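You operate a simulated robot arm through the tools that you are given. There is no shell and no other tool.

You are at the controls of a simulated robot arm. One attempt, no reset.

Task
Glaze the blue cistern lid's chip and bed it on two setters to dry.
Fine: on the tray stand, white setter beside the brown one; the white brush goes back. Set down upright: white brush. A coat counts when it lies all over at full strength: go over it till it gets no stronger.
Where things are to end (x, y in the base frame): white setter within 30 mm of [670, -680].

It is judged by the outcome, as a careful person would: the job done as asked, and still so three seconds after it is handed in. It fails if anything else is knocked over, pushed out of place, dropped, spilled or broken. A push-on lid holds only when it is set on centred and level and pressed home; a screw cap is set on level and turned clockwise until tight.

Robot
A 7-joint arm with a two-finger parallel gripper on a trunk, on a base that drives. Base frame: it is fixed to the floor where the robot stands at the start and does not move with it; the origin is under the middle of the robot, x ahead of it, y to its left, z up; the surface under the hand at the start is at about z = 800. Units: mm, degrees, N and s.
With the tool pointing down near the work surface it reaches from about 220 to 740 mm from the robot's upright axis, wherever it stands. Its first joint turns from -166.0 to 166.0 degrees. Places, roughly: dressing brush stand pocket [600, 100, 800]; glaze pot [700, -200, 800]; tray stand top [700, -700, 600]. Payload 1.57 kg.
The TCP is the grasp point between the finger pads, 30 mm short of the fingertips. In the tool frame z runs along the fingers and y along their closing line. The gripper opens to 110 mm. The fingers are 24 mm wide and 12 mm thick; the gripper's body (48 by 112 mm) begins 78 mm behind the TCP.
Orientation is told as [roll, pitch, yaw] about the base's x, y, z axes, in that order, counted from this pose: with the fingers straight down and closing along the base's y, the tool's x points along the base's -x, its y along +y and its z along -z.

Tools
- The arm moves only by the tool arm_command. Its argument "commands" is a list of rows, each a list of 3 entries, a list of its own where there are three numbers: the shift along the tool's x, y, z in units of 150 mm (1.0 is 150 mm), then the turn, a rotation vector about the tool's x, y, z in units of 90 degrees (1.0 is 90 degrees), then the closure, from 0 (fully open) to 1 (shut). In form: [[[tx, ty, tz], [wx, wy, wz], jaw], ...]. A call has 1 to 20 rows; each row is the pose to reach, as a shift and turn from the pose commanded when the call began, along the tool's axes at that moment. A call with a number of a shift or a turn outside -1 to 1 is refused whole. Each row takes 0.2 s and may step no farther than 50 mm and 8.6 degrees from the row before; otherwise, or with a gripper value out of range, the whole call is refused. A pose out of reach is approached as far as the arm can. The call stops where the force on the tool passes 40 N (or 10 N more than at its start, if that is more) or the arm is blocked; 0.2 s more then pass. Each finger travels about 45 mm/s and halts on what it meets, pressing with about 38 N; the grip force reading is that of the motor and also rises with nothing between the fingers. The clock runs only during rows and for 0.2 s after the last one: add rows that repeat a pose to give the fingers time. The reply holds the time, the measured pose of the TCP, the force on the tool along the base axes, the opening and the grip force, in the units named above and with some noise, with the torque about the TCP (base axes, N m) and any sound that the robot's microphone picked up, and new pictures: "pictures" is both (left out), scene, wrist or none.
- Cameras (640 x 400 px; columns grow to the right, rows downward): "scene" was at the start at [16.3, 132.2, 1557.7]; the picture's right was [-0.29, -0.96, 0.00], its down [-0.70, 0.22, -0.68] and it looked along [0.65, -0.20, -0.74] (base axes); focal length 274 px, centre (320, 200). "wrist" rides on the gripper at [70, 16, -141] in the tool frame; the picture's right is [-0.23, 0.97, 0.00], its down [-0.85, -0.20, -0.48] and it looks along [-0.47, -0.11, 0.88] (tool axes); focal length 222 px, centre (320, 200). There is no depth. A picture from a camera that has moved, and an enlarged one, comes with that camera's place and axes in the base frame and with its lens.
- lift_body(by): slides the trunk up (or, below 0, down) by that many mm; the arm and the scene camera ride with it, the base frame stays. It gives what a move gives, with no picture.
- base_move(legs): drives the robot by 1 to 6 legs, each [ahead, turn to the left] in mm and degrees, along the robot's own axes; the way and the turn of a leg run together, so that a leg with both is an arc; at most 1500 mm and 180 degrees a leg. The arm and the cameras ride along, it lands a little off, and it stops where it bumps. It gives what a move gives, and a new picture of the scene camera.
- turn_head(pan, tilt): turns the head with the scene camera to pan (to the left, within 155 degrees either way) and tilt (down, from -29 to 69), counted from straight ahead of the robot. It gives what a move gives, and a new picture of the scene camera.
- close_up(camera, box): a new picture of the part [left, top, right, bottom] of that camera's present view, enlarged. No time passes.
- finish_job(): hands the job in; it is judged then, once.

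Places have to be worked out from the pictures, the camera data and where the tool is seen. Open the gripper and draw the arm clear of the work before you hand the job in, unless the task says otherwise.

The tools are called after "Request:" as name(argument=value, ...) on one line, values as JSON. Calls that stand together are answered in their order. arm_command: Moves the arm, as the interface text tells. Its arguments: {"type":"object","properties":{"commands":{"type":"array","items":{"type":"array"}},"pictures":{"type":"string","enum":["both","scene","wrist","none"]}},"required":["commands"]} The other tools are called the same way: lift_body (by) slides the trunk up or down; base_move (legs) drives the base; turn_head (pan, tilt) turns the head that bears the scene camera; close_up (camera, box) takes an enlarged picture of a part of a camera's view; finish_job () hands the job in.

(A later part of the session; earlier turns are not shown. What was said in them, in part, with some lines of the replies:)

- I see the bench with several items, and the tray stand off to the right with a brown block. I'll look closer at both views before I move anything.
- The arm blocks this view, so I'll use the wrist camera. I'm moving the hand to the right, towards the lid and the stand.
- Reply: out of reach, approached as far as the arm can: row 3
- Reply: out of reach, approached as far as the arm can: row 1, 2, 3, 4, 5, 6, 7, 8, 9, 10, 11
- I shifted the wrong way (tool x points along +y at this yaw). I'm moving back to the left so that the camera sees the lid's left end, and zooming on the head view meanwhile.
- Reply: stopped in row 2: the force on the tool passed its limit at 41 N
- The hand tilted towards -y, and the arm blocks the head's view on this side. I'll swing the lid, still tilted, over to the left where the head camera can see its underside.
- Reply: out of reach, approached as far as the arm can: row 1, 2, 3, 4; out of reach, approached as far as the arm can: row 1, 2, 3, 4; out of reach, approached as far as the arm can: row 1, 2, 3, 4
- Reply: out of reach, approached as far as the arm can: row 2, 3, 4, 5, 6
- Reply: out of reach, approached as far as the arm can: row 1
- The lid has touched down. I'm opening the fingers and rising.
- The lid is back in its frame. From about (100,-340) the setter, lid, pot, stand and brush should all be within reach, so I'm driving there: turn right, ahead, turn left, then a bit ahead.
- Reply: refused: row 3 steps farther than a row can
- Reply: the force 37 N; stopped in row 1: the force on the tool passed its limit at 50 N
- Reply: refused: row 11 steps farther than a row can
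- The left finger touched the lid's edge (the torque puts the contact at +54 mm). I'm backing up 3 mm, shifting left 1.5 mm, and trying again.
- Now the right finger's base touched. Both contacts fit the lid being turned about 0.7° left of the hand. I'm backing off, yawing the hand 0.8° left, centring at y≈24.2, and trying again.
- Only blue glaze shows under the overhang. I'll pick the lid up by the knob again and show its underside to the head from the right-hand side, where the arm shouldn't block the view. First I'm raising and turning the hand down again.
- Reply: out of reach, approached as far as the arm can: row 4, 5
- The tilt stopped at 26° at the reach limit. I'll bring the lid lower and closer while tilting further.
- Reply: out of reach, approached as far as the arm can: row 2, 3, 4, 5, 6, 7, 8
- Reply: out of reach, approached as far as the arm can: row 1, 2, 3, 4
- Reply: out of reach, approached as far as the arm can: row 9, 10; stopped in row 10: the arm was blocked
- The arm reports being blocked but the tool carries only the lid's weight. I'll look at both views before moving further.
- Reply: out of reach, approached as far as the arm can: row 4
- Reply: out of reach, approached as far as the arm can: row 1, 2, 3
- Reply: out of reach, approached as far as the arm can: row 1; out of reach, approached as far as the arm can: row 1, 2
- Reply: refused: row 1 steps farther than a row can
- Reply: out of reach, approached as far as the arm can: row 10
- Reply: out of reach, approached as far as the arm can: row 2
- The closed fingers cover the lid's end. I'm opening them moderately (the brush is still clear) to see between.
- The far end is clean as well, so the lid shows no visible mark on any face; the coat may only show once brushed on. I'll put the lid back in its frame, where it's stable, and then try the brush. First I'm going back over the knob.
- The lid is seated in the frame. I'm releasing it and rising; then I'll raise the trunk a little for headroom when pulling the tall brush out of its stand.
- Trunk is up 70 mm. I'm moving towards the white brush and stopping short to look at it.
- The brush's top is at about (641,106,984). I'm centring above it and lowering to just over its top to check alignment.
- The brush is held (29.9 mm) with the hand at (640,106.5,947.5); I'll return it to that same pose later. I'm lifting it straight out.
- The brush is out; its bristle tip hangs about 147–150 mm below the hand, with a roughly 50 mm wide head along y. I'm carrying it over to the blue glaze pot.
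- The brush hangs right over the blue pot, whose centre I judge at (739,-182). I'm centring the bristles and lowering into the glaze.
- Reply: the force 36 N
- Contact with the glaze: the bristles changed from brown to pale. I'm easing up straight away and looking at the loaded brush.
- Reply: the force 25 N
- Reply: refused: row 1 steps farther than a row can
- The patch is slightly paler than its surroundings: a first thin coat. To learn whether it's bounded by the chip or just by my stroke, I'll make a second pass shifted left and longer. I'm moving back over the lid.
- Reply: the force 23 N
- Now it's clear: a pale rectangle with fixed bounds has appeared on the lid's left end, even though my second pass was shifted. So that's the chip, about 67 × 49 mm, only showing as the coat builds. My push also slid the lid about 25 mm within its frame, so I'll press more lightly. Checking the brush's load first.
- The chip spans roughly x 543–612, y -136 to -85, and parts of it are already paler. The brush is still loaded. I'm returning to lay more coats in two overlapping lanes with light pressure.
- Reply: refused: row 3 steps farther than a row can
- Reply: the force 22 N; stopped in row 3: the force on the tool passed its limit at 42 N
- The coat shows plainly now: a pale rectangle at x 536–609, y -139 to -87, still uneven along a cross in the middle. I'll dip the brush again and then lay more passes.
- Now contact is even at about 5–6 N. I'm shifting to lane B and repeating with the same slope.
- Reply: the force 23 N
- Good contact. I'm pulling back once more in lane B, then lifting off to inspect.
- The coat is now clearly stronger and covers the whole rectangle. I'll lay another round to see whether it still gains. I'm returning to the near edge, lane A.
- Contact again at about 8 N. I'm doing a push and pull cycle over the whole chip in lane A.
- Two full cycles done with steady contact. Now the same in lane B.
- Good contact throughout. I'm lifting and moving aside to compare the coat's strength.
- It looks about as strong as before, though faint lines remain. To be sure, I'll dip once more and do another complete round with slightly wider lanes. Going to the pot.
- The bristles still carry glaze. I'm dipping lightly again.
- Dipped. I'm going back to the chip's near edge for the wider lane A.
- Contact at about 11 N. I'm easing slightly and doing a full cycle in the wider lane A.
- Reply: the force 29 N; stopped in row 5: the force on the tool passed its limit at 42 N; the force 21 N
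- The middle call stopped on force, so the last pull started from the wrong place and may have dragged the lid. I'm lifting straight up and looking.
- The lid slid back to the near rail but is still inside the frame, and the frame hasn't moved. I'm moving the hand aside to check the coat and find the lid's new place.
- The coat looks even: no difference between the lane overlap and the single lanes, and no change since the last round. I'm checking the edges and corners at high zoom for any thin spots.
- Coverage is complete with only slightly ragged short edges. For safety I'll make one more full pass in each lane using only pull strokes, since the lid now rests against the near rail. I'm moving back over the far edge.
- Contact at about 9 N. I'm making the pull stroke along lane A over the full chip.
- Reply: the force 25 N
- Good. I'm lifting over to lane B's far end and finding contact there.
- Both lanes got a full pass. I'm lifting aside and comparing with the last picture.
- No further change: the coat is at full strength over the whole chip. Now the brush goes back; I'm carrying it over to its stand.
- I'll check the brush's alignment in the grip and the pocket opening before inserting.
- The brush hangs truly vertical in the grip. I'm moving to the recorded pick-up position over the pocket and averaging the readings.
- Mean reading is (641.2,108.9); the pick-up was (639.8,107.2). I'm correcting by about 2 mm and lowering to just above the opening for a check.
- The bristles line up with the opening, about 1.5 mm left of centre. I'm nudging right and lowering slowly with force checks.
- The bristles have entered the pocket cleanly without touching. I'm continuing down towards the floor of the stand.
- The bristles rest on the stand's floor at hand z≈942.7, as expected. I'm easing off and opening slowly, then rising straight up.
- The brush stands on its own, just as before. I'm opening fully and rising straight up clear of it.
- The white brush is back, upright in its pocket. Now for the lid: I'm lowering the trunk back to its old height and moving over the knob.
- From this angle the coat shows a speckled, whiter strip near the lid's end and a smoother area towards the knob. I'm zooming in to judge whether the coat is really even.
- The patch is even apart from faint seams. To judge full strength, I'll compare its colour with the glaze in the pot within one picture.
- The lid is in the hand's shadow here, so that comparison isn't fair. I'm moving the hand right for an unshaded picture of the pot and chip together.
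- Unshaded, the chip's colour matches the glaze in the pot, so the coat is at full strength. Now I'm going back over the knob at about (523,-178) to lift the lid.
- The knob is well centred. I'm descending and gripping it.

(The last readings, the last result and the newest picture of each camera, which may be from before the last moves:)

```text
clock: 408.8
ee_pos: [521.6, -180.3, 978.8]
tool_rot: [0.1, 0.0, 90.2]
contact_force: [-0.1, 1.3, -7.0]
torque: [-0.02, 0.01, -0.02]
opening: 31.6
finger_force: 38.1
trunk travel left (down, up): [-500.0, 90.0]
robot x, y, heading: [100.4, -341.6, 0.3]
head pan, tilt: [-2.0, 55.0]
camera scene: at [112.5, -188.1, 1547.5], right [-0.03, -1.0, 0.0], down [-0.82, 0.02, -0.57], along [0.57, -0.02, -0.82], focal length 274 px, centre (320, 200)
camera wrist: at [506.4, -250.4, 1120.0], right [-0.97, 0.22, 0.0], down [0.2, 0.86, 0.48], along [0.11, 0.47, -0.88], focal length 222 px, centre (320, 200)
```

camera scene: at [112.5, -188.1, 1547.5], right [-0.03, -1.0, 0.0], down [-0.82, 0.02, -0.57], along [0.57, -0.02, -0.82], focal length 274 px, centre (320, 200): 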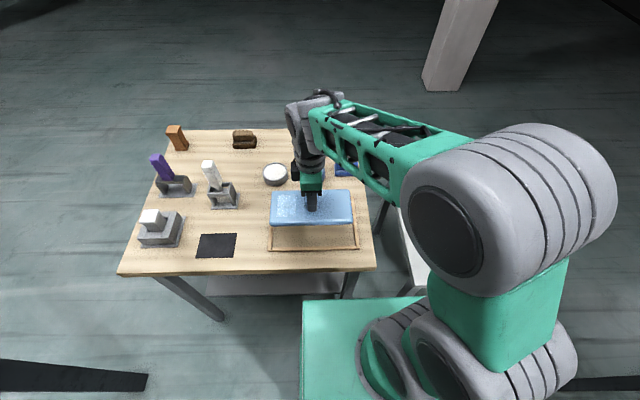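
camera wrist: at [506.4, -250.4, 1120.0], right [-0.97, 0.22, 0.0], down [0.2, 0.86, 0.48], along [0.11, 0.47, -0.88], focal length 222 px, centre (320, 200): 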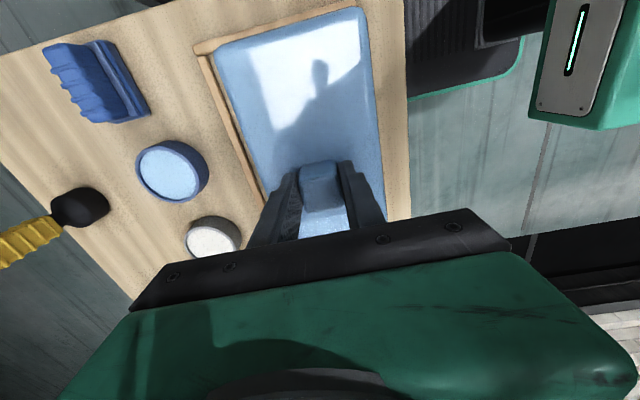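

The lid hangs level. I'm carrying it to the tray stand.

Request:
arm_command(commands=[[[0.25, -0.04, 0], [0, 0, 0], 1], [[0.5, -0.08, 0], [0, 0, 0], 1], [[0.75, -0.12, 0], [0, 0, 0], 1], [[1.0, -0.16, 0], [0, 0, 0], 1]], pictures="none")

Request:
arm_command(commands=[[[0.25, -0.04, 0], [0, 0, 0], 1], [[0.5, -0.08, 0], [0, 0, 0], 1], [[0.75, -0.12, 0], [0, 0, 0], 1], [[1.0, -0.16, 0], [0, 0, 0], 1]], pictures="none")

Request:
arm_command(commands=[[[0.25, -0.04, 0], [0, 0, 0], 1], [[0.5, -0.08, 0], [0, 0, 0], 1], [[0.75, -0.12, 0], [0, 0, 0], 1], [[1.0, -0.16, 0], [0, 0, 0], 1]], pictures="none")

Request:
arm_command(commands=[[[0.03, 0, 0], [0, 0, 0.09], 1], [[0.07, 0, 0], [0, 0, 0.18], 1], [[0.1, 0, 0], [0, 0, 0.27], 1], [[0.14, 0, 0], [0, 0, 0.36], 1], [[0.18, 0, 0], [0, 0, 0.45], 1], [[0.22, 0, 0], [0, 0, 0.54], 1], [[0.26, 0, 0], [0, 0, 0.63], 1], [[0.3, 0, 0], [0, 0, 0.72], 1], [[0.33, 0, 0], [0, 0, 0.81], 1], [[0.33, 0, 0], [0, 0, 0.9], 1], [[0.33, 0, 0], [0, 0, 0.99], 1]], pictures="both")

```text
clock: 409.8
ee_pos: [548.9, -325.7, 979.7]
tool_rot: [0.1, 0.0, 90.3]
contact_force: [0.5, -0.7, -6.7]
torque: [-0.06, 0.03, 0.01]
opening: 31.6
finger_force: 37.9
trunk travel left (down, up): [-500.0, 90.0]
robot x, y, heading: [100.3, -345.4, 0.3]
head pan, tilt: [-2.0, 55.0]
```

```text
clock: 410.8
ee_pos: [572.0, -478.5, 975.9]
tool_rot: [0.1, -0.1, 90.1]
contact_force: [0.5, -0.3, -8.6]
torque: [-0.03, 0.02, -0.03]
opening: 31.7
finger_force: 38.8
trunk travel left (down, up): [-500.0, 90.0]
robot x, y, heading: [100.8, -342.6, 0.3]
head pan, tilt: [-2.0, 55.0]
```

```text
clock: 411.8
ee_pos: [598.6, -628.7, 977.0]
tool_rot: [-0.1, -0.1, 90.2]
contact_force: [0.9, -0.2, -8.3]
torque: [-0.04, 0.02, 0.02]
opening: 31.8
finger_force: 38.4
trunk travel left (down, up): [-500.0, 90.0]
robot x, y, heading: [98.9, -345.2, 0.3]
head pan, tilt: [-2.0, 55.0]
```

```text
clock: 414.2
ee_pos: [596.2, -679.2, 978.2]
tool_rot: [0.1, 0.0, 1.0]
contact_force: [-0.1, 0.2, -8.8]
torque: [0.01, 0.06, 0.0]
opening: 31.9
finger_force: 37.5
trunk travel left (down, up): [-500.0, 90.0]
robot x, y, heading: [99.8, -342.4, 0.3]
head pan, tilt: [-2.0, 55.0]
camera scene: at [113.0, -188.7, 1547.6], right [-0.03, -1.0, 0.0], down [-0.82, 0.02, -0.57], along [0.57, -0.02, -0.82], focal length 274 px, centre (320, 200)
camera wrist: at [526.6, -664.0, 1119.3], right [0.21, 0.98, 0.0], down [0.86, -0.19, 0.48], along [0.47, -0.1, -0.88], focal length 222 px, centre (320, 200)
```

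scene: 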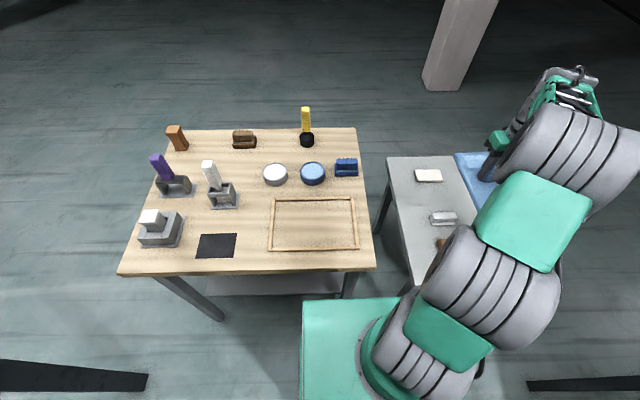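
wrist: 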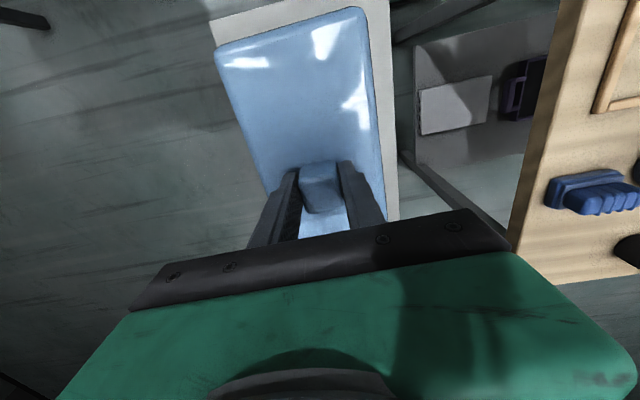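

The lid is over the stand, its centre about 7 mm ahead of the hand. I'm trimming x and yaw so it centres between the setters, and lowering.

Request:
arm_command(commands=[[[0.055, -0.007, 0.2], [0, 0, 0.01], 1], [[0.055, -0.007, 0.45], [0, 0, 0.01], 1], [[0.055, -0.007, 0.7], [0, 0, 0.01], 1], [[0.055, -0.007, 0.95], [0, 0, 0.01], 1]], pictures="none")

Request:
arm_command(commands=[[[0, 0, 0.2], [0, 0, 0], 1], [[0, 0, 0.4], [0, 0, 0], 1], [[0, 0, 0.6], [0, 0, 0], 1]], pictures="both")

Request:
close_up(camera="scene", box=[380, 150, 500, 270])

```text
clock: 415.2
ee_pos: [589.5, -683.5, 836.9]
tool_rot: [-0.1, -0.2, 0.2]
contact_force: [0.1, 0.0, -7.6]
torque: [0.03, 0.03, 0.0]
opening: 31.6
finger_force: 37.2
trunk travel left (down, up): [-500.0, 90.0]
robot x, y, heading: [103.8, -339.1, 0.4]
head pan, tilt: [-2.0, 55.0]
```

```text
clock: 416.0
ee_pos: [589.1, -680.0, 743.8]
tool_rot: [0.1, 0.0, 0.1]
contact_force: [0.7, -0.4, -7.9]
torque: [0.06, 0.06, -0.02]
opening: 31.5
finger_force: 38.0
trunk travel left (down, up): [-500.0, 90.0]
robot x, y, heading: [98.6, -343.3, 0.1]
head pan, tilt: [-2.0, 55.0]
camera scene: at [113.0, -188.8, 1547.6], right [-0.03, -1.0, 0.0], down [-0.82, 0.02, -0.57], along [0.57, -0.02, -0.82], focal length 274 px, centre (320, 200)
camera wrist: at [519.4, -664.8, 885.6], right [0.22, 0.97, 0.0], down [0.86, -0.2, 0.48], along [0.47, -0.11, -0.88], focal length 222 px, centre (320, 200)
```

scene: 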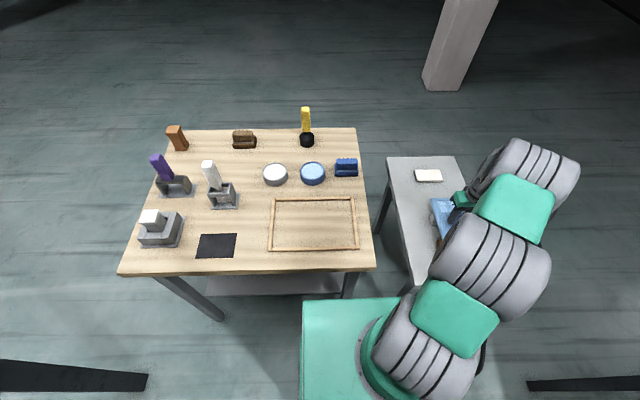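
wrist: 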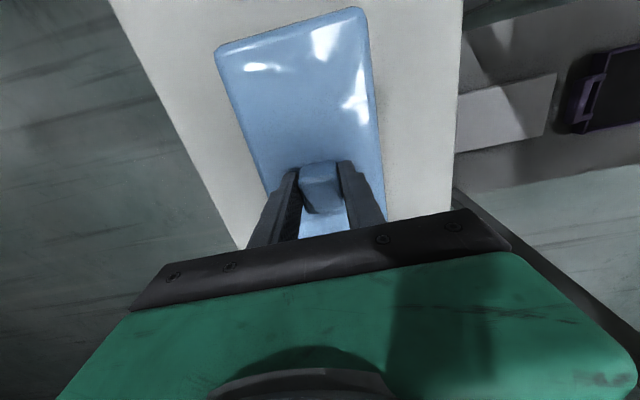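

```text
3.33 times, centred on (440, 210) of scene
camera zoom: at [113.0, -188.8, 1547.6], right [-0.03, -1.0, 0.0], down [-0.82, 0.02, -0.57], along [0.57, -0.02, -0.82], focal length 914 px, centre (-80, 167)
```

zoom: 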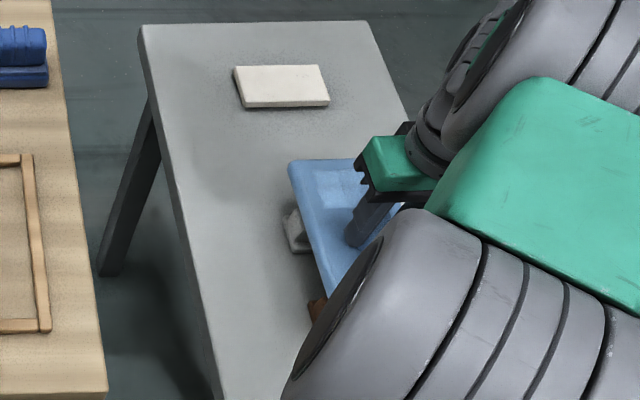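

Both setters show beneath the lid's left edge, roughly symmetric along it. I'm lowering the last 3 cm with force checks.

Request:
arm_command(commands=[[[0, 0, 0.06], [0, 0, 0], 1], [[0, 0, 0.11], [0, 0, 0], 1], [[0, 0, 0.14], [0, 0, 0], 1]], pictures="none")

Request:
arm_command(commands=[[[0, 0, 0.015], [0, 0, 0], 1], [[0, 0, 0.025], [0, 0, 0], 1]], pictures="none")

Request:
arm_command(commands=[[[0, 0, 0.012], [0, 0, 0], 1]], pictures="none")

```text
clock: 416.8
ee_pos: [589.9, -679.1, 723.7]
tool_rot: [0.1, 0.0, 0.2]
contact_force: [-1.1, -0.5, -8.2]
torque: [0.01, 0.04, -0.01]
opening: 31.7
finger_force: 37.7
trunk travel left (down, up): [-500.0, 90.0]
robot x, y, heading: [102.1, -340.5, 0.5]
head pan, tilt: [-2.0, 55.0]
```

```text
clock: 417.4
ee_pos: [587.7, -680.1, 719.4]
tool_rot: [0.1, -0.1, 0.2]
contact_force: [0.4, 0.4, -9.2]
torque: [-0.01, 0.05, 0.0]
opening: 31.6
finger_force: 38.6
trunk travel left (down, up): [-500.0, 90.0]
robot x, y, heading: [101.6, -338.9, 0.5]
head pan, tilt: [-2.0, 55.0]
```

```text
clock: 417.8
ee_pos: [588.8, -679.3, 718.9]
tool_rot: [0.1, 0.0, 0.2]
contact_force: [-1.6, -0.1, -3.9]
torque: [-0.15, -0.01, 0.0]
opening: 31.5
finger_force: 38.5
trunk travel left (down, up): [-500.0, 90.0]
robot x, y, heading: [99.7, -340.7, 0.5]
head pan, tilt: [-2.0, 55.0]
```

Contact has begun. I'm settling another millimetre so both setters carry it.

Request:
arm_command(commands=[[[0, 0, 0.006], [0, 0, 0], 1]], pictures="none")

Request:
arm_command(commands=[[[0, 0, 0.004], [0, 0, 0], 1]], pictures="wrist")

```text
clock: 418.2
ee_pos: [590.1, -678.3, 718.2]
tool_rot: [0.1, -0.1, 0.0]
contact_force: [-2.1, -1.4, 5.5]
torque: [0.13, 0.97, 0.1]
opening: 31.4
finger_force: 37.9
trunk travel left (down, up): [-500.0, 90.0]
robot x, y, heading: [105.4, -338.4, 0.2]
head pan, tilt: [-2.0, 55.0]
```

```text
clock: 418.6
ee_pos: [588.9, -679.3, 719.7]
tool_rot: [0.0, -0.1, 0.1]
contact_force: [-0.7, 0.0, 14.3]
torque: [0.11, 1.04, -0.05]
opening: 31.8
finger_force: 38.1
trunk travel left (down, up): [-500.0, 90.0]
robot x, y, heading: [104.6, -342.6, 0.1]
head pan, tilt: [-2.0, 55.0]
camera wrist: at [518.2, -663.0, 860.5], right [0.22, 0.97, 0.0], down [0.85, -0.2, 0.48], along [0.47, -0.11, -0.88], focal length 222 px, centre (320, 200)
```

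wrist: 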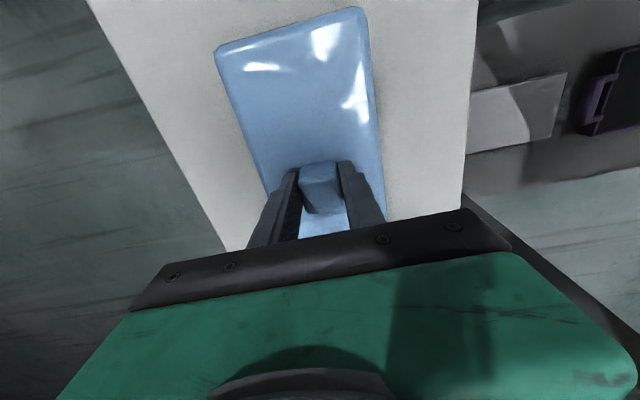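

The lid bears on the setters, a bit more on the brown. I'm easing up a millimetre and opening slowly so it settles.

Request:
arm_command(commands=[[[0, 0, -0.008], [0, 0, 0], 1], [[0, 0, -0.008], [0, 0, 0], 0.7], [[0, 0, -0.008], [0, 0, 0], 0.65], [[0, 0, -0.008], [0, 0, 0], 0.55], [[0, 0, -0.008], [0, 0, 0], 0.45], [[0, 0, -0.008], [0, 0, 0], 0.4]], pictures="wrist")

Request:
close_up(camera="wrist", box=[190, 0, 420, 240])

```text
clock: 420.0
ee_pos: [587.8, -678.4, 719.7]
tool_rot: [0.2, 0.0, 0.2]
contact_force: [-0.6, -0.2, -0.1]
torque: [0.01, -0.05, -0.02]
opening: 66.3
finger_force: 0.1
trunk travel left (down, up): [-500.0, 90.0]
robot x, y, heading: [103.6, -340.3, 0.2]
head pan, tilt: [-2.0, 55.0]
camera wrist: at [517.8, -662.9, 860.3], right [0.22, 0.97, 0.0], down [0.86, -0.2, 0.48], along [0.47, -0.11, -0.88], focal length 222 px, centre (320, 200)
```

wrist: 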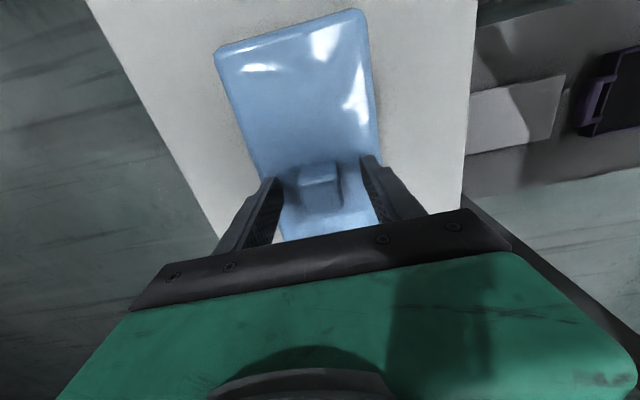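

```text
1.67 times, centred on (305, 120) of wrist
camera zoom: at [517.8, -662.9, 860.3], right [0.22, 0.97, 0.0], down [0.86, -0.2, 0.48], along [0.47, -0.11, -0.88], focal length 370 px, centre (345, 333)
```

zoom: 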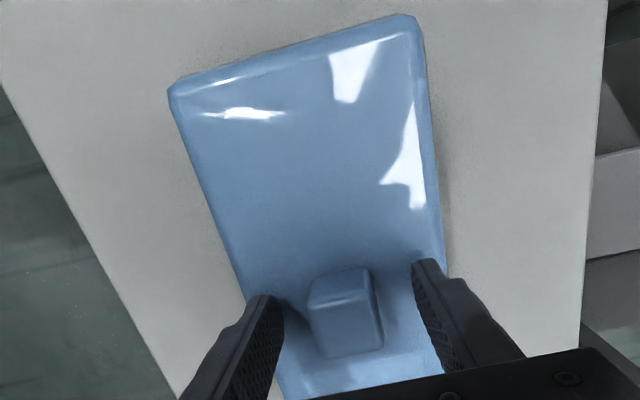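

The lid has settled and stays level. I'm rising straight up clear of the knob and looking at the result.

Request:
arm_command(commands=[[[0, 0, -0.1], [0, 0, 0], 0.35], [[0, 0, -0.3], [0, 0, 0], 0.35], [[0, 0, -0.6], [0, 0, 0], 0.35], [[0, 0, -0.9], [0, 0, 0], 0.35]], pictures="none")

Request:
arm_command(commands=[[[0.25, 0.1, -0.15], [0, 0, 0], 0.35], [[0.5, 0.25, -0.3], [0, 0, 0], 0.35], [[0.75, 0.4, -0.45], [0, 0, 0], 0.35], [[1.0, 0.55, -0.6], [0, 0, 0], 0.35]], pictures="both")

Request:
close_up(camera="wrist", box=[120, 20, 420, 240])

```text
clock: 421.0
ee_pos: [585.8, -676.4, 853.0]
tool_rot: [0.2, 0.1, 0.2]
contact_force: [-0.4, 1.1, -0.7]
torque: [-0.01, -0.02, 0.01]
opening: 71.7
finger_force: 0.0
trunk travel left (down, up): [-500.0, 90.0]
robot x, y, heading: [100.5, -341.6, 0.2]
head pan, tilt: [-2.0, 55.0]
```

```text
clock: 422.0
ee_pos: [437.3, -597.1, 946.2]
tool_rot: [0.1, -0.1, 0.2]
contact_force: [0.0, -0.6, 0.7]
torque: [0.03, 0.03, 0.03]
opening: 71.4
finger_force: 0.0
trunk travel left (down, up): [-500.0, 90.0]
robot x, y, heading: [99.8, -344.3, 0.5]
head pan, tilt: [-2.0, 55.0]
camera scene: at [111.9, -188.0, 1547.5], right [-0.03, -1.0, 0.0], down [-0.82, 0.02, -0.57], along [0.57, -0.02, -0.82], focal length 274 px, centre (320, 200)
camera wrist: at [367.1, -581.5, 1088.0], right [0.22, 0.97, 0.0], down [0.86, -0.2, 0.48], along [0.47, -0.11, -0.88], focal length 222 px, centre (320, 200)
```

scene: 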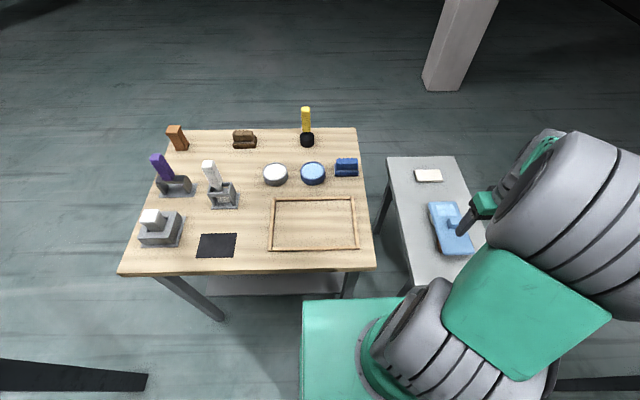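
wrist: 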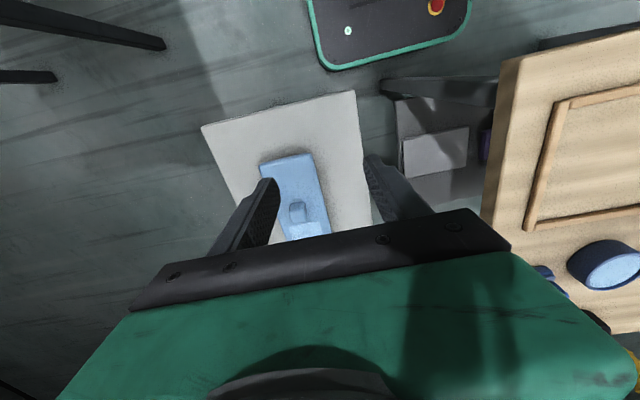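

```text
1.82 times, centred on (270, 130) of wrist
camera zoom: at [367.1, -581.5, 1088.0], right [0.22, 0.97, 0.0], down [0.86, -0.2, 0.48], along [0.47, -0.11, -0.88], focal length 404 px, centre (411, 327)
```

zoom: 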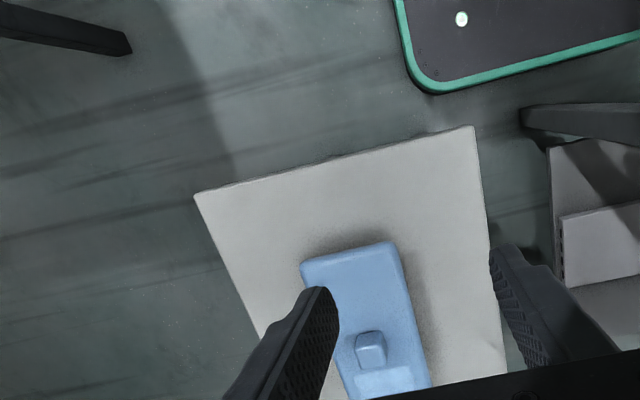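

The lid is bedded on the setters. I'm drawing the arm well clear to the left, then inspecting the whole arrangement.

Request:
arm_command(commands=[[[0, 0.25, -0.1], [0, 0, 0], 0.35], [[0, 0.5, -0.2], [0, 0, 0], 0.35], [[0, 0.75, -0.3], [0, 0, 0], 0.35], [[0, 1.0, -0.4], [0, 0, 0], 0.35]], pictures="none")

Request:
arm_command(commands=[[[0, 0.25, -0.1], [0, 0, 0], 0.35], [[0, 0.5, -0.2], [0, 0, 0], 0.35], [[0, 0.75, -0.3], [0, 0, 0], 0.35], [[0, 1.0, -0.4], [0, 0, 0], 0.35]], pictures="none")

Request:
arm_command(commands=[[[0, 0.25, 0], [0, 0, 0], 0.35], [[0, 0.5, 0], [0, 0, 0], 0.35], [[0, 0.75, 0], [0, 0, 0], 0.35], [[0, 1.0, 0], [0, 0, 0], 0.35]], pictures="none")

Request:
turn_head(pan=-40, tilt=48)

Request:
close_up(camera="scene", box=[220, 100, 420, 250])

```text
clock: 423.0
ee_pos: [437.0, -446.1, 1006.5]
tool_rot: [0.1, 0.0, 0.1]
contact_force: [-0.7, 0.5, 0.9]
torque: [-0.01, 0.01, -0.03]
opening: 71.9
finger_force: 0.0
trunk travel left (down, up): [-500.0, 90.0]
robot x, y, heading: [104.6, -340.6, 0.4]
head pan, tilt: [-2.0, 55.0]
```

```text
clock: 424.0
ee_pos: [438.2, -298.9, 1065.7]
tool_rot: [0.1, 0.1, 0.2]
contact_force: [0.1, -0.6, 0.1]
torque: [0.03, -0.03, 0.01]
opening: 71.6
finger_force: 0.1
trunk travel left (down, up): [-500.0, 90.0]
robot x, y, heading: [99.1, -340.6, 0.2]
head pan, tilt: [-2.0, 55.0]
```

```text
clock: 425.0
ee_pos: [436.8, -146.3, 1066.6]
tool_rot: [0.0, 0.0, 0.2]
contact_force: [0.7, 0.1, 0.1]
torque: [0.03, 0.01, -0.02]
opening: 71.6
finger_force: 0.0
trunk travel left (down, up): [-500.0, 90.0]
robot x, y, heading: [100.6, -342.2, 0.3]
head pan, tilt: [-2.0, 55.0]
```

```text
clock: 426.1
ee_pos: [436.5, -146.6, 1064.0]
tool_rot: [0.1, 0.0, 0.2]
contact_force: [-0.5, 0.1, -0.1]
torque: [-0.01, 0.01, 0.02]
opening: 71.4
finger_force: 0.0
trunk travel left (down, up): [-500.0, 90.0]
robot x, y, heading: [100.2, -341.8, 0.3]
head pan, tilt: [-40.0, 48.0]
camera scene: at [100.9, -236.4, 1556.8], right [-0.64, -0.77, 0.0], down [-0.57, 0.47, -0.67], along [0.52, -0.43, -0.74], focal length 274 px, centre (320, 200)
```

scene: 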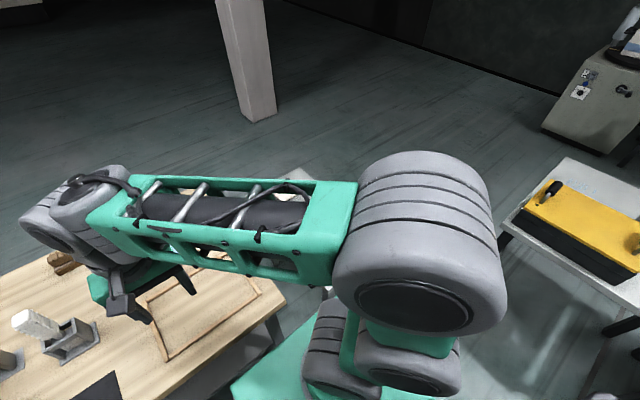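

```text
2.67 times, centred on (320, 175) of scene
camera zoom: at [100.9, -236.4, 1556.8], right [-0.64, -0.77, 0.0], down [-0.57, 0.47, -0.67], along [0.52, -0.43, -0.74], focal length 731 px, centre (320, 267)
```

zoom: 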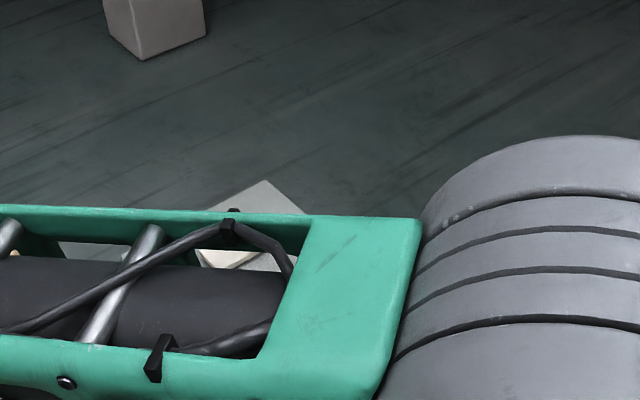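

The arm blocks the head's view. I'm extending it out to the left front, where earlier it left the stand in plain sight.

Request:
arm_command(commands=[[[-0.15, 0.2, 0], [0, 0, 0], 0.35], [[-0.3, 0.4, 0], [0, 0, 0], 0.35], [[-0.45, 0.6, 0], [0, 0, 0], 0.35], [[-0.6, 0.8, 0], [0, 0, 0], 0.35]], pictures="none")

Request:
arm_command(commands=[[[-0.15, 0.15, 0], [0, 0, 0], 0.35], [[-0.3, 0.3, 0], [0, 0, 0], 0.35], [[-0.45, 0.45, 0], [0, 0, 0], 0.35]], pictures="none")

Request:
turn_head(pan=-18, tilt=52)

Request:
close_up(camera="scene", box=[330, 120, 480, 260])

```text
clock: 427.1
ee_pos: [527.4, -27.6, 1061.1]
tool_rot: [0.0, 0.0, 0.1]
contact_force: [-0.1, 0.6, 0.1]
torque: [-0.01, 0.0, 0.02]
opening: 71.5
finger_force: 0.1
trunk travel left (down, up): [-500.0, 90.0]
robot x, y, heading: [100.7, -344.7, 0.4]
head pan, tilt: [-40.0, 48.0]
```

```text
clock: 427.9
ee_pos: [593.4, 43.7, 1066.0]
tool_rot: [0.0, 0.0, 0.2]
contact_force: [0.3, -0.1, 0.2]
torque: [0.02, -0.03, -0.01]
opening: 71.5
finger_force: 0.1
trunk travel left (down, up): [-500.0, 90.0]
robot x, y, heading: [99.2, -342.6, 0.1]
head pan, tilt: [-40.0, 48.0]
```

```text
clock: 428.7
ee_pos: [592.4, 43.4, 1067.0]
tool_rot: [0.0, 0.0, 0.2]
contact_force: [-0.3, -0.4, 0.0]
torque: [0.01, 0.0, 0.01]
opening: 71.5
finger_force: 0.0
trunk travel left (down, up): [-500.0, 90.0]
robot x, y, heading: [100.1, -341.8, 0.3]
head pan, tilt: [-18.0, 52.0]
camera scene: at [111.9, -208.8, 1551.4], right [-0.3, -0.95, 0.0], down [-0.75, 0.24, -0.62], along [0.59, -0.19, -0.79], focal length 274 px, centre (320, 200)
```

scene: 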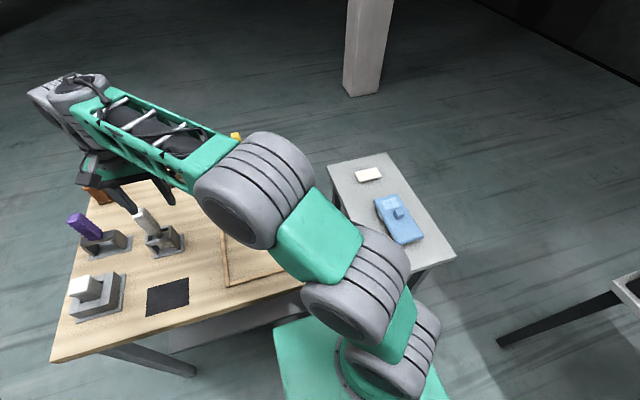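

```text
2.86 times, centred on (405, 190) of scene
camera zoom: at [111.9, -208.8, 1551.4], right [-0.3, -0.95, 0.0], down [-0.75, 0.24, -0.62], along [0.59, -0.19, -0.79], focal length 783 px, centre (77, 229)
```

zoom: 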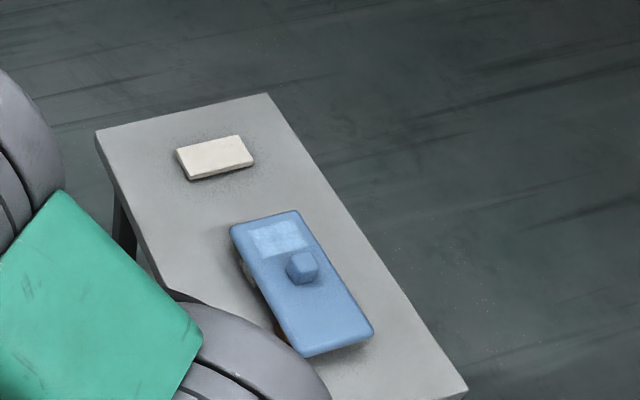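

Clear view now: the lid lies level across the setters, with its glazed chip bright on top. I'm zooming closer on the supports and the coat.

Request:
close_up(camera="scene", box=[365, 180, 435, 250])

Request:
close_up(camera="scene", box=[372, 188, 412, 222])

Request:
close_up(camera="scene", box=[110, 190, 210, 270])

```text
5.71 times, centred on (400, 215) of scene
camera zoom: at [111.9, -208.8, 1551.4], right [-0.3, -0.95, 0.0], down [-0.75, 0.24, -0.62], along [0.59, -0.19, -0.79], focal length 1566 px, centre (-137, 114)
```

zoom: 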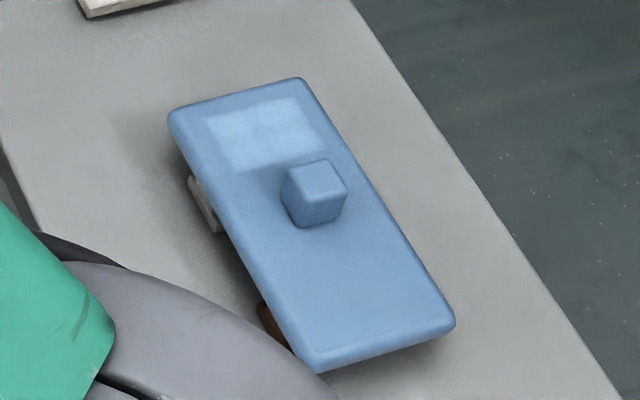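

```text
11.76 times, centred on (392, 205) of scene
camera zoom: at [111.9, -208.8, 1551.4], right [-0.3, -0.95, 0.0], down [-0.75, 0.24, -0.62], along [0.59, -0.19, -0.79], focal length 3225 px, centre (-527, 141)
```

zoom: 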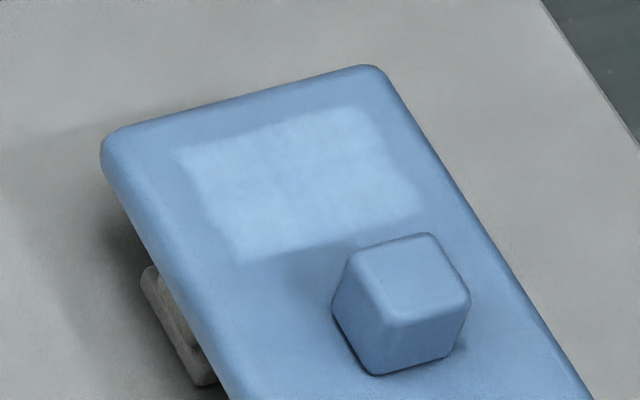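

```text
5.00 times, centred on (160, 230) of scene
camera zoom: at [111.9, -208.8, 1551.4], right [-0.3, -0.95, 0.0], down [-0.75, 0.24, -0.62], along [0.59, -0.19, -0.79], focal length 1371 px, centre (1120, 50)
```

zoom: 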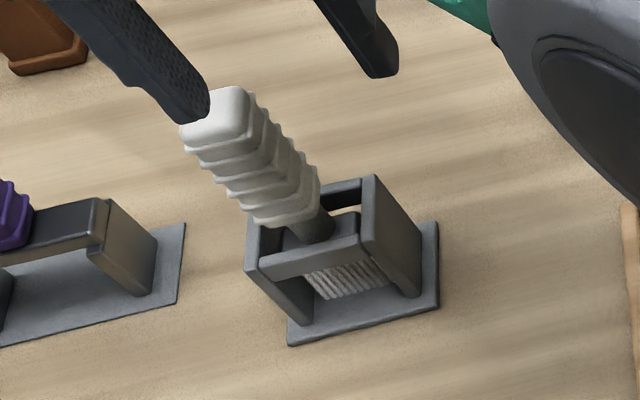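

Everything stands as it should. The coat's left edge looks a little ragged, so I'm zooming in closer there to be sure that no strip of the chip was missed.

Request:
close_up(camera="scene", box=[378, 192, 398, 212])

Request:
close_up(camera="scene", box=[386, 190, 406, 210])

```text
16.00 times, centred on (388, 202) of scene
camera zoom: at [111.9, -208.8, 1551.4], right [-0.3, -0.95, 0.0], down [-0.75, 0.24, -0.62], along [0.59, -0.19, -0.79], focal length 4386 px, centre (-768, 168)
```

zoom: 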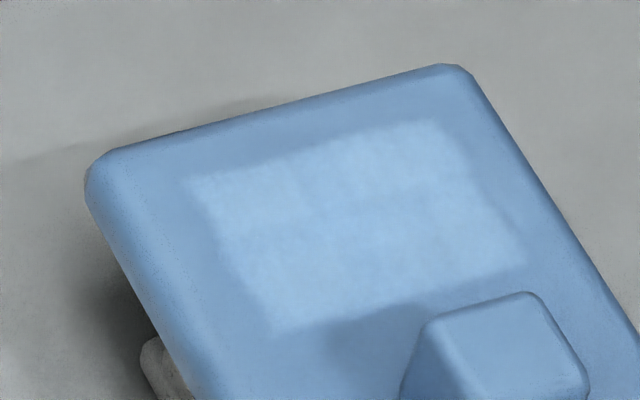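

```text
16.00 times, centred on (396, 200) of scene
camera zoom: at [111.9, -208.8, 1551.4], right [-0.3, -0.95, 0.0], down [-0.75, 0.24, -0.62], along [0.59, -0.19, -0.79], focal length 4386 px, centre (-896, 200)
```

zoom: 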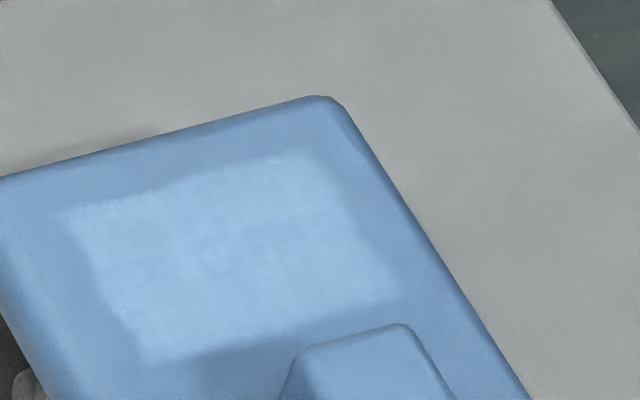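

The left edge is slightly ragged near one corner. To check it properly I'll bring the wrist camera close above the chip.

Request:
arm_command(commands=[[[-0.1, -0.28, 0], [0, 0, 0], 0.35], [[-0.2, -0.56, 0], [0, 0, 0], 0.35], [[-0.3, -0.84, 0], [0, 0, 0], 0.35], [[-0.35, -1.0, 0], [0, 0, 0], 0.35]], pictures="none")

Request:
arm_command(commands=[[[0, -0.3, 0], [0, 0, 0], 0.35], [[0, -0.6, 0], [0, 0, 0], 0.35], [[0, -0.9, 0], [0, 0, 0], 0.35], [[0, -1.0, 0], [0, 0, 0], 0.35]], pictures="none")

Request:
arm_command(commands=[[[0, -0.3, 0], [0, 0, 0], 0.35], [[0, -0.6, 0], [0, 0, 0], 0.35], [[0, -0.9, 0], [0, 0, 0], 0.35], [[0, -1.0, 0], [0, 0, 0], 0.35]], pictures="none")

Request:
arm_command(commands=[[[0, -0.3, 0.05], [0, 0, 0], 0.35], [[0, -0.6, 0.1], [0, 0, 0], 0.35], [[-0.05, -0.9, 0.15], [0, 0, 0], 0.35], [[-0.1, -1.0, 0.25], [0, 0, 0], 0.35]], pictures="wrist")

```text
clock: 429.7
ee_pos: [644.7, -111.1, 1064.9]
tool_rot: [0.1, 0.0, 0.2]
contact_force: [0.9, -0.8, -0.2]
torque: [-0.02, -0.03, -0.05]
opening: 71.7
finger_force: 0.1
trunk travel left (down, up): [-500.0, 90.0]
robot x, y, heading: [100.1, -344.2, 0.3]
head pan, tilt: [-18.0, 52.0]
```

```text
clock: 430.7
ee_pos: [649.3, -260.4, 1061.2]
tool_rot: [0.1, 0.0, 0.2]
contact_force: [0.3, 0.3, 0.9]
torque: [0.02, 0.01, -0.04]
opening: 71.3
finger_force: 0.0
trunk travel left (down, up): [-500.0, 90.0]
robot x, y, heading: [101.7, -346.8, 0.4]
head pan, tilt: [-18.0, 52.0]
```

```text
clock: 431.7
ee_pos: [648.1, -411.2, 1060.9]
tool_rot: [0.2, 0.0, 0.2]
contact_force: [0.2, 0.0, -0.4]
torque: [-0.01, 0.01, 0.0]
opening: 71.5
finger_force: 0.0
trunk travel left (down, up): [-500.0, 90.0]
robot x, y, heading: [102.2, -337.1, 0.1]
head pan, tilt: [-18.0, 52.0]
```

```text
clock: 432.7
ee_pos: [661.1, -562.2, 1025.4]
tool_rot: [0.1, 0.0, 0.2]
contact_force: [-0.3, 0.2, 0.5]
torque: [0.02, 0.03, -0.01]
opening: 71.3
finger_force: 0.0
trunk travel left (down, up): [-500.0, 90.0]
robot x, y, heading: [99.6, -341.4, 0.5]
head pan, tilt: [-18.0, 52.0]
camera wrist: at [591.2, -546.0, 1166.5], right [0.22, 0.97, 0.0], down [0.86, -0.2, 0.48], along [0.47, -0.11, -0.88], focal length 222 px, centre (320, 200)
```

wrist: 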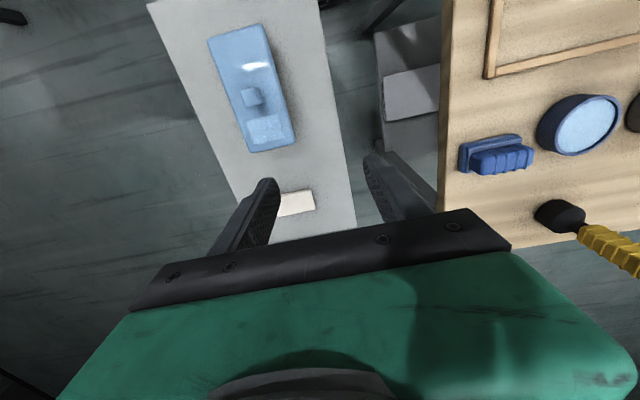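

The lid and chip are in view with little glare from here. I'm zooming on the patch.

Request:
close_up(camera="wrist", box=[235, 105, 300, 155])

Request:
close_up(camera="wrist", box=[244, 112, 294, 150])

```text
8.00 times, centred on (268, 130) of wrist
camera zoom: at [591.2, -546.0, 1166.5], right [0.22, 0.97, 0.0], down [0.86, -0.2, 0.48], along [0.47, -0.11, -0.88], focal length 1777 px, centre (740, 760)
```

zoom: 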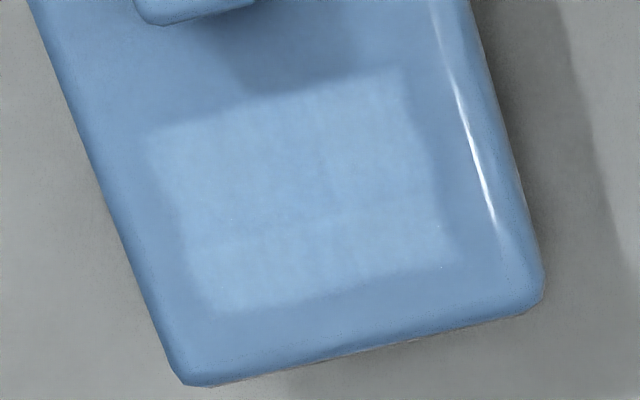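

```text
10.53 times, centred on (269, 131) of wrist
camera zoom: at [591.2, -546.0, 1166.5], right [0.22, 0.97, 0.0], down [0.86, -0.2, 0.48], along [0.47, -0.11, -0.88], focal length 2338 px, centre (857, 926)
```

zoom: 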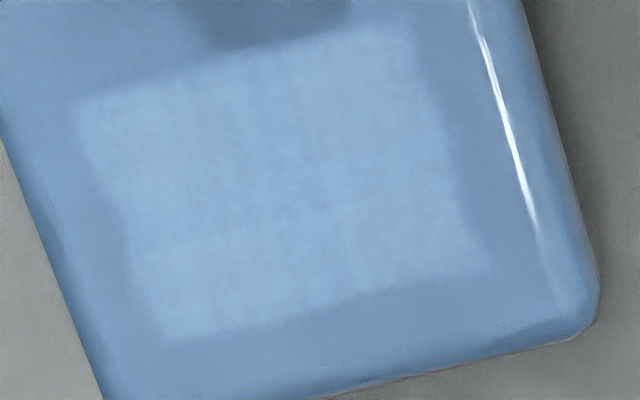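

From this side the patch's edges are straight and it looks even. For a fair strength check I'll view the pot's glaze and the chip at the same zoom from the head.

Request:
close_up(camera="scene", box=[240, 178, 272, 210])

Request:
close_up(camera="scene", box=[376, 189, 408, 221])

```text
12.50 times, centred on (256, 194) of scene
camera zoom: at [112.1, -209.3, 1551.5], right [-0.3, -0.95, 0.0], down [-0.75, 0.24, -0.62], along [0.59, -0.19, -0.79], focal length 3427 px, centre (1120, 275)
```

zoom: 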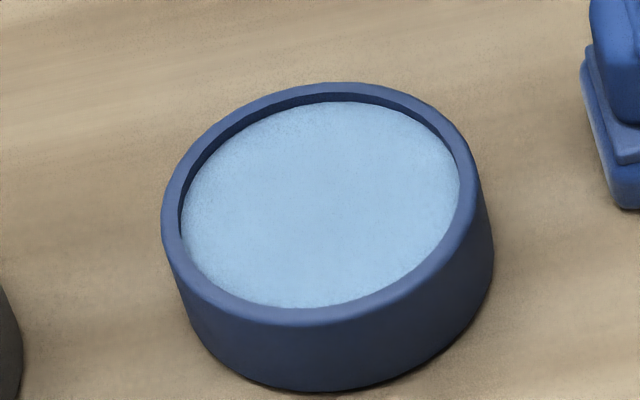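

```text
12.50 times, centred on (392, 205) of scene
camera zoom: at [112.1, -209.3, 1551.5], right [-0.3, -0.95, 0.0], down [-0.75, 0.24, -0.62], along [0.59, -0.19, -0.79], focal length 3427 px, centre (-580, 138)
```

zoom: 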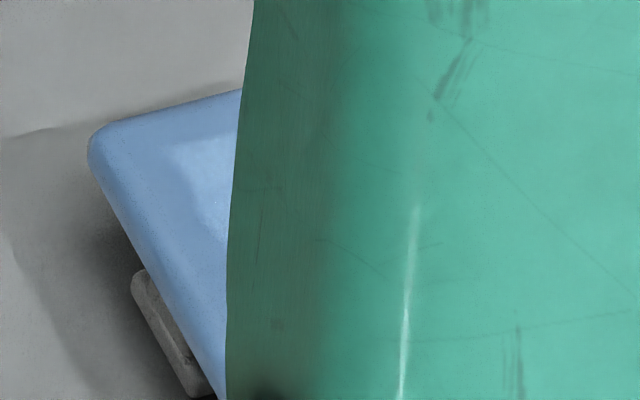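

The chip's tone matches the pot's glaze, so the coat is at full strength. I'm now drawing the arm clear with the gripper open and taking a last look over everything.

Request:
arm_command(commands=[[[0.2, 0.2, -0.1], [0, 0, 0], 0.1], [[0.4, 0.4, -0.2], [0, 0, 0], 0], [[0.6, 0.6, -0.3], [0, 0, 0], 0], [[0.8, 0.8, -0.4], [0, 0, 0], 0], [[1.0, 1.0, -0.4], [0, 0, 0], 0]], pictures="none")

Request:
arm_command(commands=[[[0, 0.3, 0], [0, 0, 0], 0], [[0, 0.6, 0], [0, 0, 0], 0], [[0, 0.9, 0], [0, 0, 0], 0], [[0, 1.0, 0], [0, 0, 0], 0]], pictures="none")

Request:
arm_command(commands=[[[-0.2, 0.2, 0], [0, 0, 0], 0], [[-0.4, 0.4, 0], [0, 0, 0], 0], [[-0.6, 0.6, 0], [0, 0, 0], 0], [[-0.7, 0.8, 0], [0, 0, 0], 0]], pictures="both")

Request:
close_up(camera="scene", box=[330, 140, 470, 280])

```text
clock: 433.9
ee_pos: [509.2, -412.3, 1085.9]
tool_rot: [0.1, -0.1, 0.2]
contact_force: [0.1, 0.3, 0.2]
torque: [-0.01, 0.03, -0.03]
opening: 109.9
finger_force: 0.1
trunk travel left (down, up): [-500.0, 90.0]
robot x, y, heading: [100.8, -337.7, 0.0]
head pan, tilt: [-18.0, 52.0]
```

```text
clock: 434.9
ee_pos: [512.0, -258.4, 1087.6]
tool_rot: [0.1, 0.0, 0.0]
contact_force: [0.1, 1.1, 0.0]
torque: [0.0, -0.02, -0.01]
opening: 110.0
finger_force: 0.1
trunk travel left (down, up): [-500.0, 90.0]
robot x, y, heading: [102.4, -341.4, 0.6]
head pan, tilt: [-18.0, 52.0]
```

```text
clock: 435.9
ee_pos: [618.6, -139.5, 1087.5]
tool_rot: [0.0, 0.0, 0.1]
contact_force: [0.4, -0.9, -0.1]
torque: [0.0, 0.02, -0.01]
opening: 110.0
finger_force: 0.0
trunk travel left (down, up): [-500.0, 90.0]
robot x, y, heading: [99.8, -341.6, 0.5]
head pan, tilt: [-18.0, 52.0]
camera scene: at [112.2, -208.5, 1551.4], right [-0.3, -0.95, 0.0], down [-0.75, 0.24, -0.62], along [0.59, -0.19, -0.79], focal length 274 px, centre (320, 200)
camera wrist: at [548.3, -123.2, 1229.5], right [0.22, 0.97, 0.0], down [0.86, -0.2, 0.48], along [0.47, -0.11, -0.88], focal length 222 px, centre (320, 200)
```

scene: 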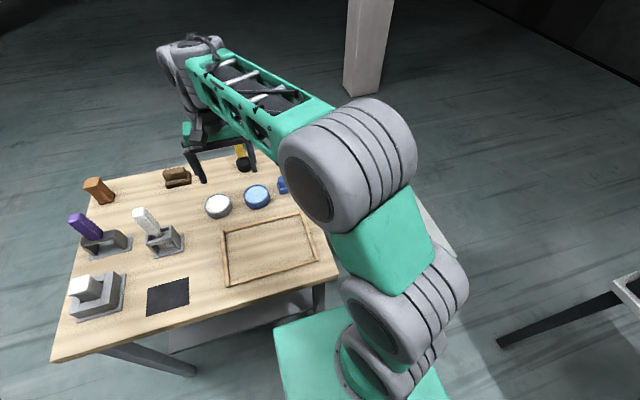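
wrist: 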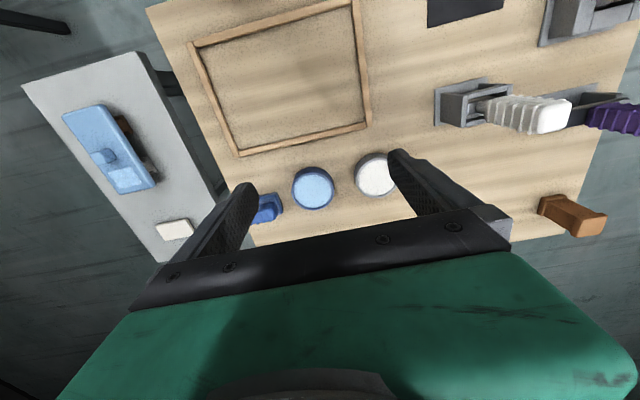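

```text
2.86 times, centred on (400, 210) of scene
camera zoom: at [112.2, -208.5, 1551.4], right [-0.3, -0.95, 0.0], down [-0.75, 0.24, -0.62], along [0.59, -0.19, -0.79], focal length 783 px, centre (91, 171)
```

zoom: 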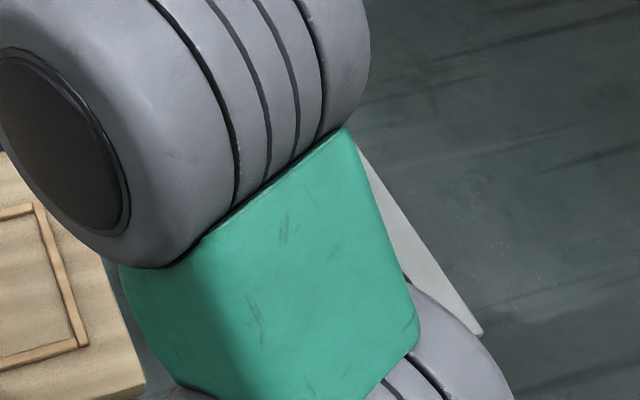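

The wrist view shows the lid on both setters from the side. I'm taking a closer look as the final check.

Request:
close_up(camera="wrist", box=[50, 90, 200, 250])

Request:
close_up(camera="wrist", box=[85, 145, 165, 205])

Request:
close_up(camera="wrist", box=[420, 60, 600, 150])

```text
2.50 times, centred on (125, 170) of wrist
camera zoom: at [548.3, -123.2, 1229.5], right [0.22, 0.97, 0.0], down [0.86, -0.2, 0.48], along [0.47, -0.11, -0.88], focal length 555 px, centre (808, 275)
```

zoom: 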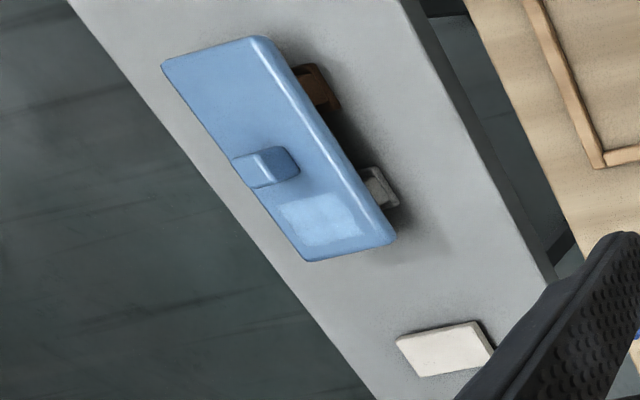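

```text
6.67 times, centred on (125, 175) of wrist
camera zoom: at [548.3, -123.2, 1229.5], right [0.22, 0.97, 0.0], down [0.86, -0.2, 0.48], along [0.47, -0.11, -0.88], focal length 1481 px, centre (1620, 367)
```

zoom: 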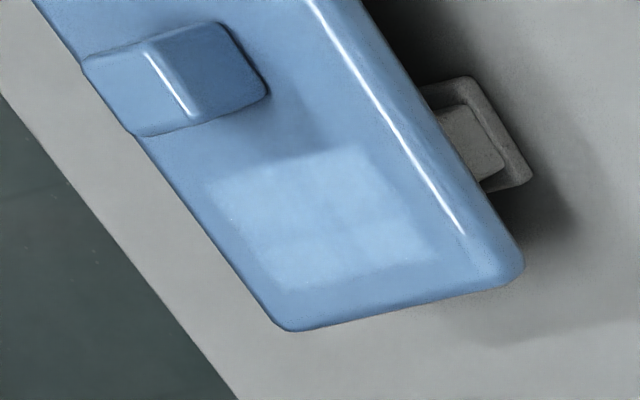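

```text
3.56 times, centred on (510, 105) of wrist
camera zoom: at [548.3, -123.2, 1229.5], right [0.22, 0.97, 0.0], down [0.86, -0.2, 0.48], along [0.47, -0.11, -0.88], focal length 790 px, centre (-356, 538)
```

zoom: 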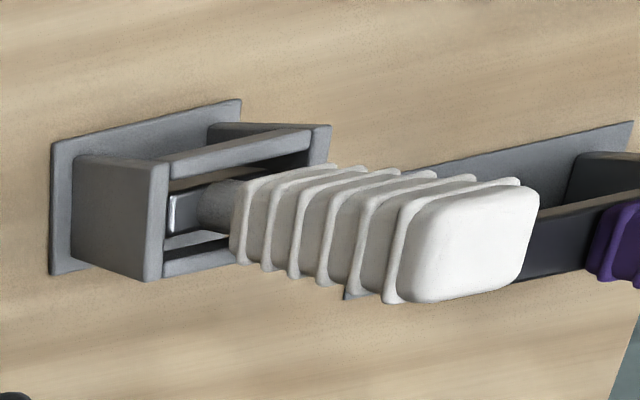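

In this slanting view the strip nearest the lid's end looks a touch brighter than the part near the knob. I'm zooming further to judge whether that's a real difference in strength.

Request:
close_up(camera="wrist", box=[105, 160, 150, 195])

Request:
close_up(camera="wrist", box=[112, 166, 142, 190])

```text
11.43 times, centred on (128, 178) of wrist
camera zoom: at [548.3, -123.2, 1229.5], right [0.22, 0.97, 0.0], down [0.86, -0.2, 0.48], along [0.47, -0.11, -0.88], focal length 2538 px, centre (2520, 457)
```

zoom: 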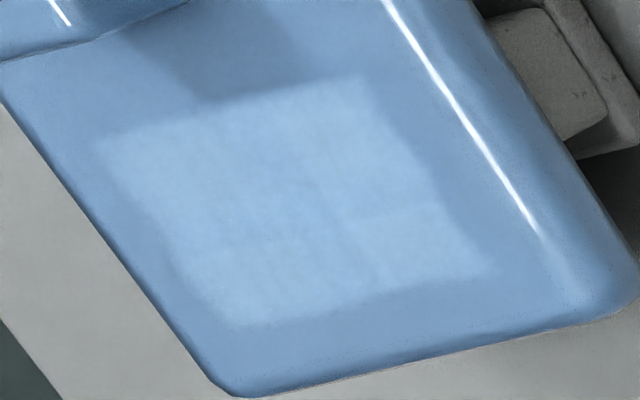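

```text
16.00 times, centred on (127, 178) of wrist
camera zoom: at [548.3, -123.2, 1229.5], right [0.22, 0.97, 0.0], down [0.86, -0.2, 0.48], along [0.47, -0.11, -0.88], focal length 3554 px, centre (3408, 552)
```

zoom: 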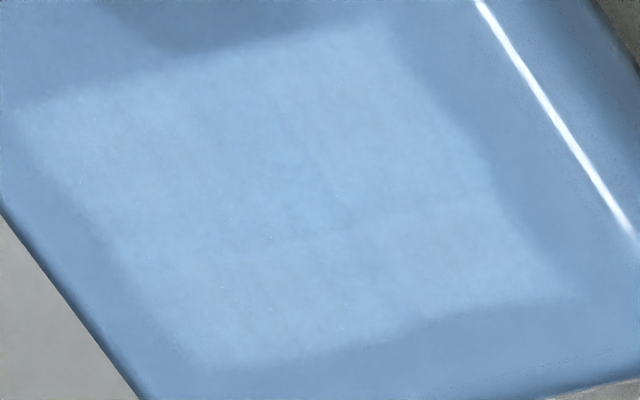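

At full zoom the coat is even to its edges, with no real step. The lid rests level on the white and brown setters, the white brush stands in its pocket, and nothing else has been disturbed. The arm is clear with the gripper open, so I'm handing in the job.

Request:
finish_job()

```text
The job is handed in.
```

I glazed the chip and bedded the blue lid on the two setters on the tray stand, and handed the job in. I don't have the judge's verdict.

- **Chip:** it was on the lid's top, near one end, and couldn't be seen until the first coat went on. I brushed it over many times with three dips in the blue pot. It got no stronger over the last rounds, and its colour matches the glaze in the pot. That match is by eye, from zoomed pictures.
- **Lid:** it lies level across both setters with its knob up.
- **White setter:** it stands parallel to the brown one at about (649, -681). That is roughly 21 mm from the target and inside the 30 mm limit. I set it that close on purpose, for a way of turning the lid over that I then didn't need.
- **White brush:** it is back in its stand pocket, upright.

**Mishaps along the way:**
- While I was searching for the chip, the lid turned and slid in the grip when the arm was blocked close to the robot. I set it down flat and regripped it.
- During painting the brush twice dragged the lid a few centimetres inside its wooden frame, but the frame did not move.

Everything else looked in place in the last pictures. The arm is clear with the gripper open.
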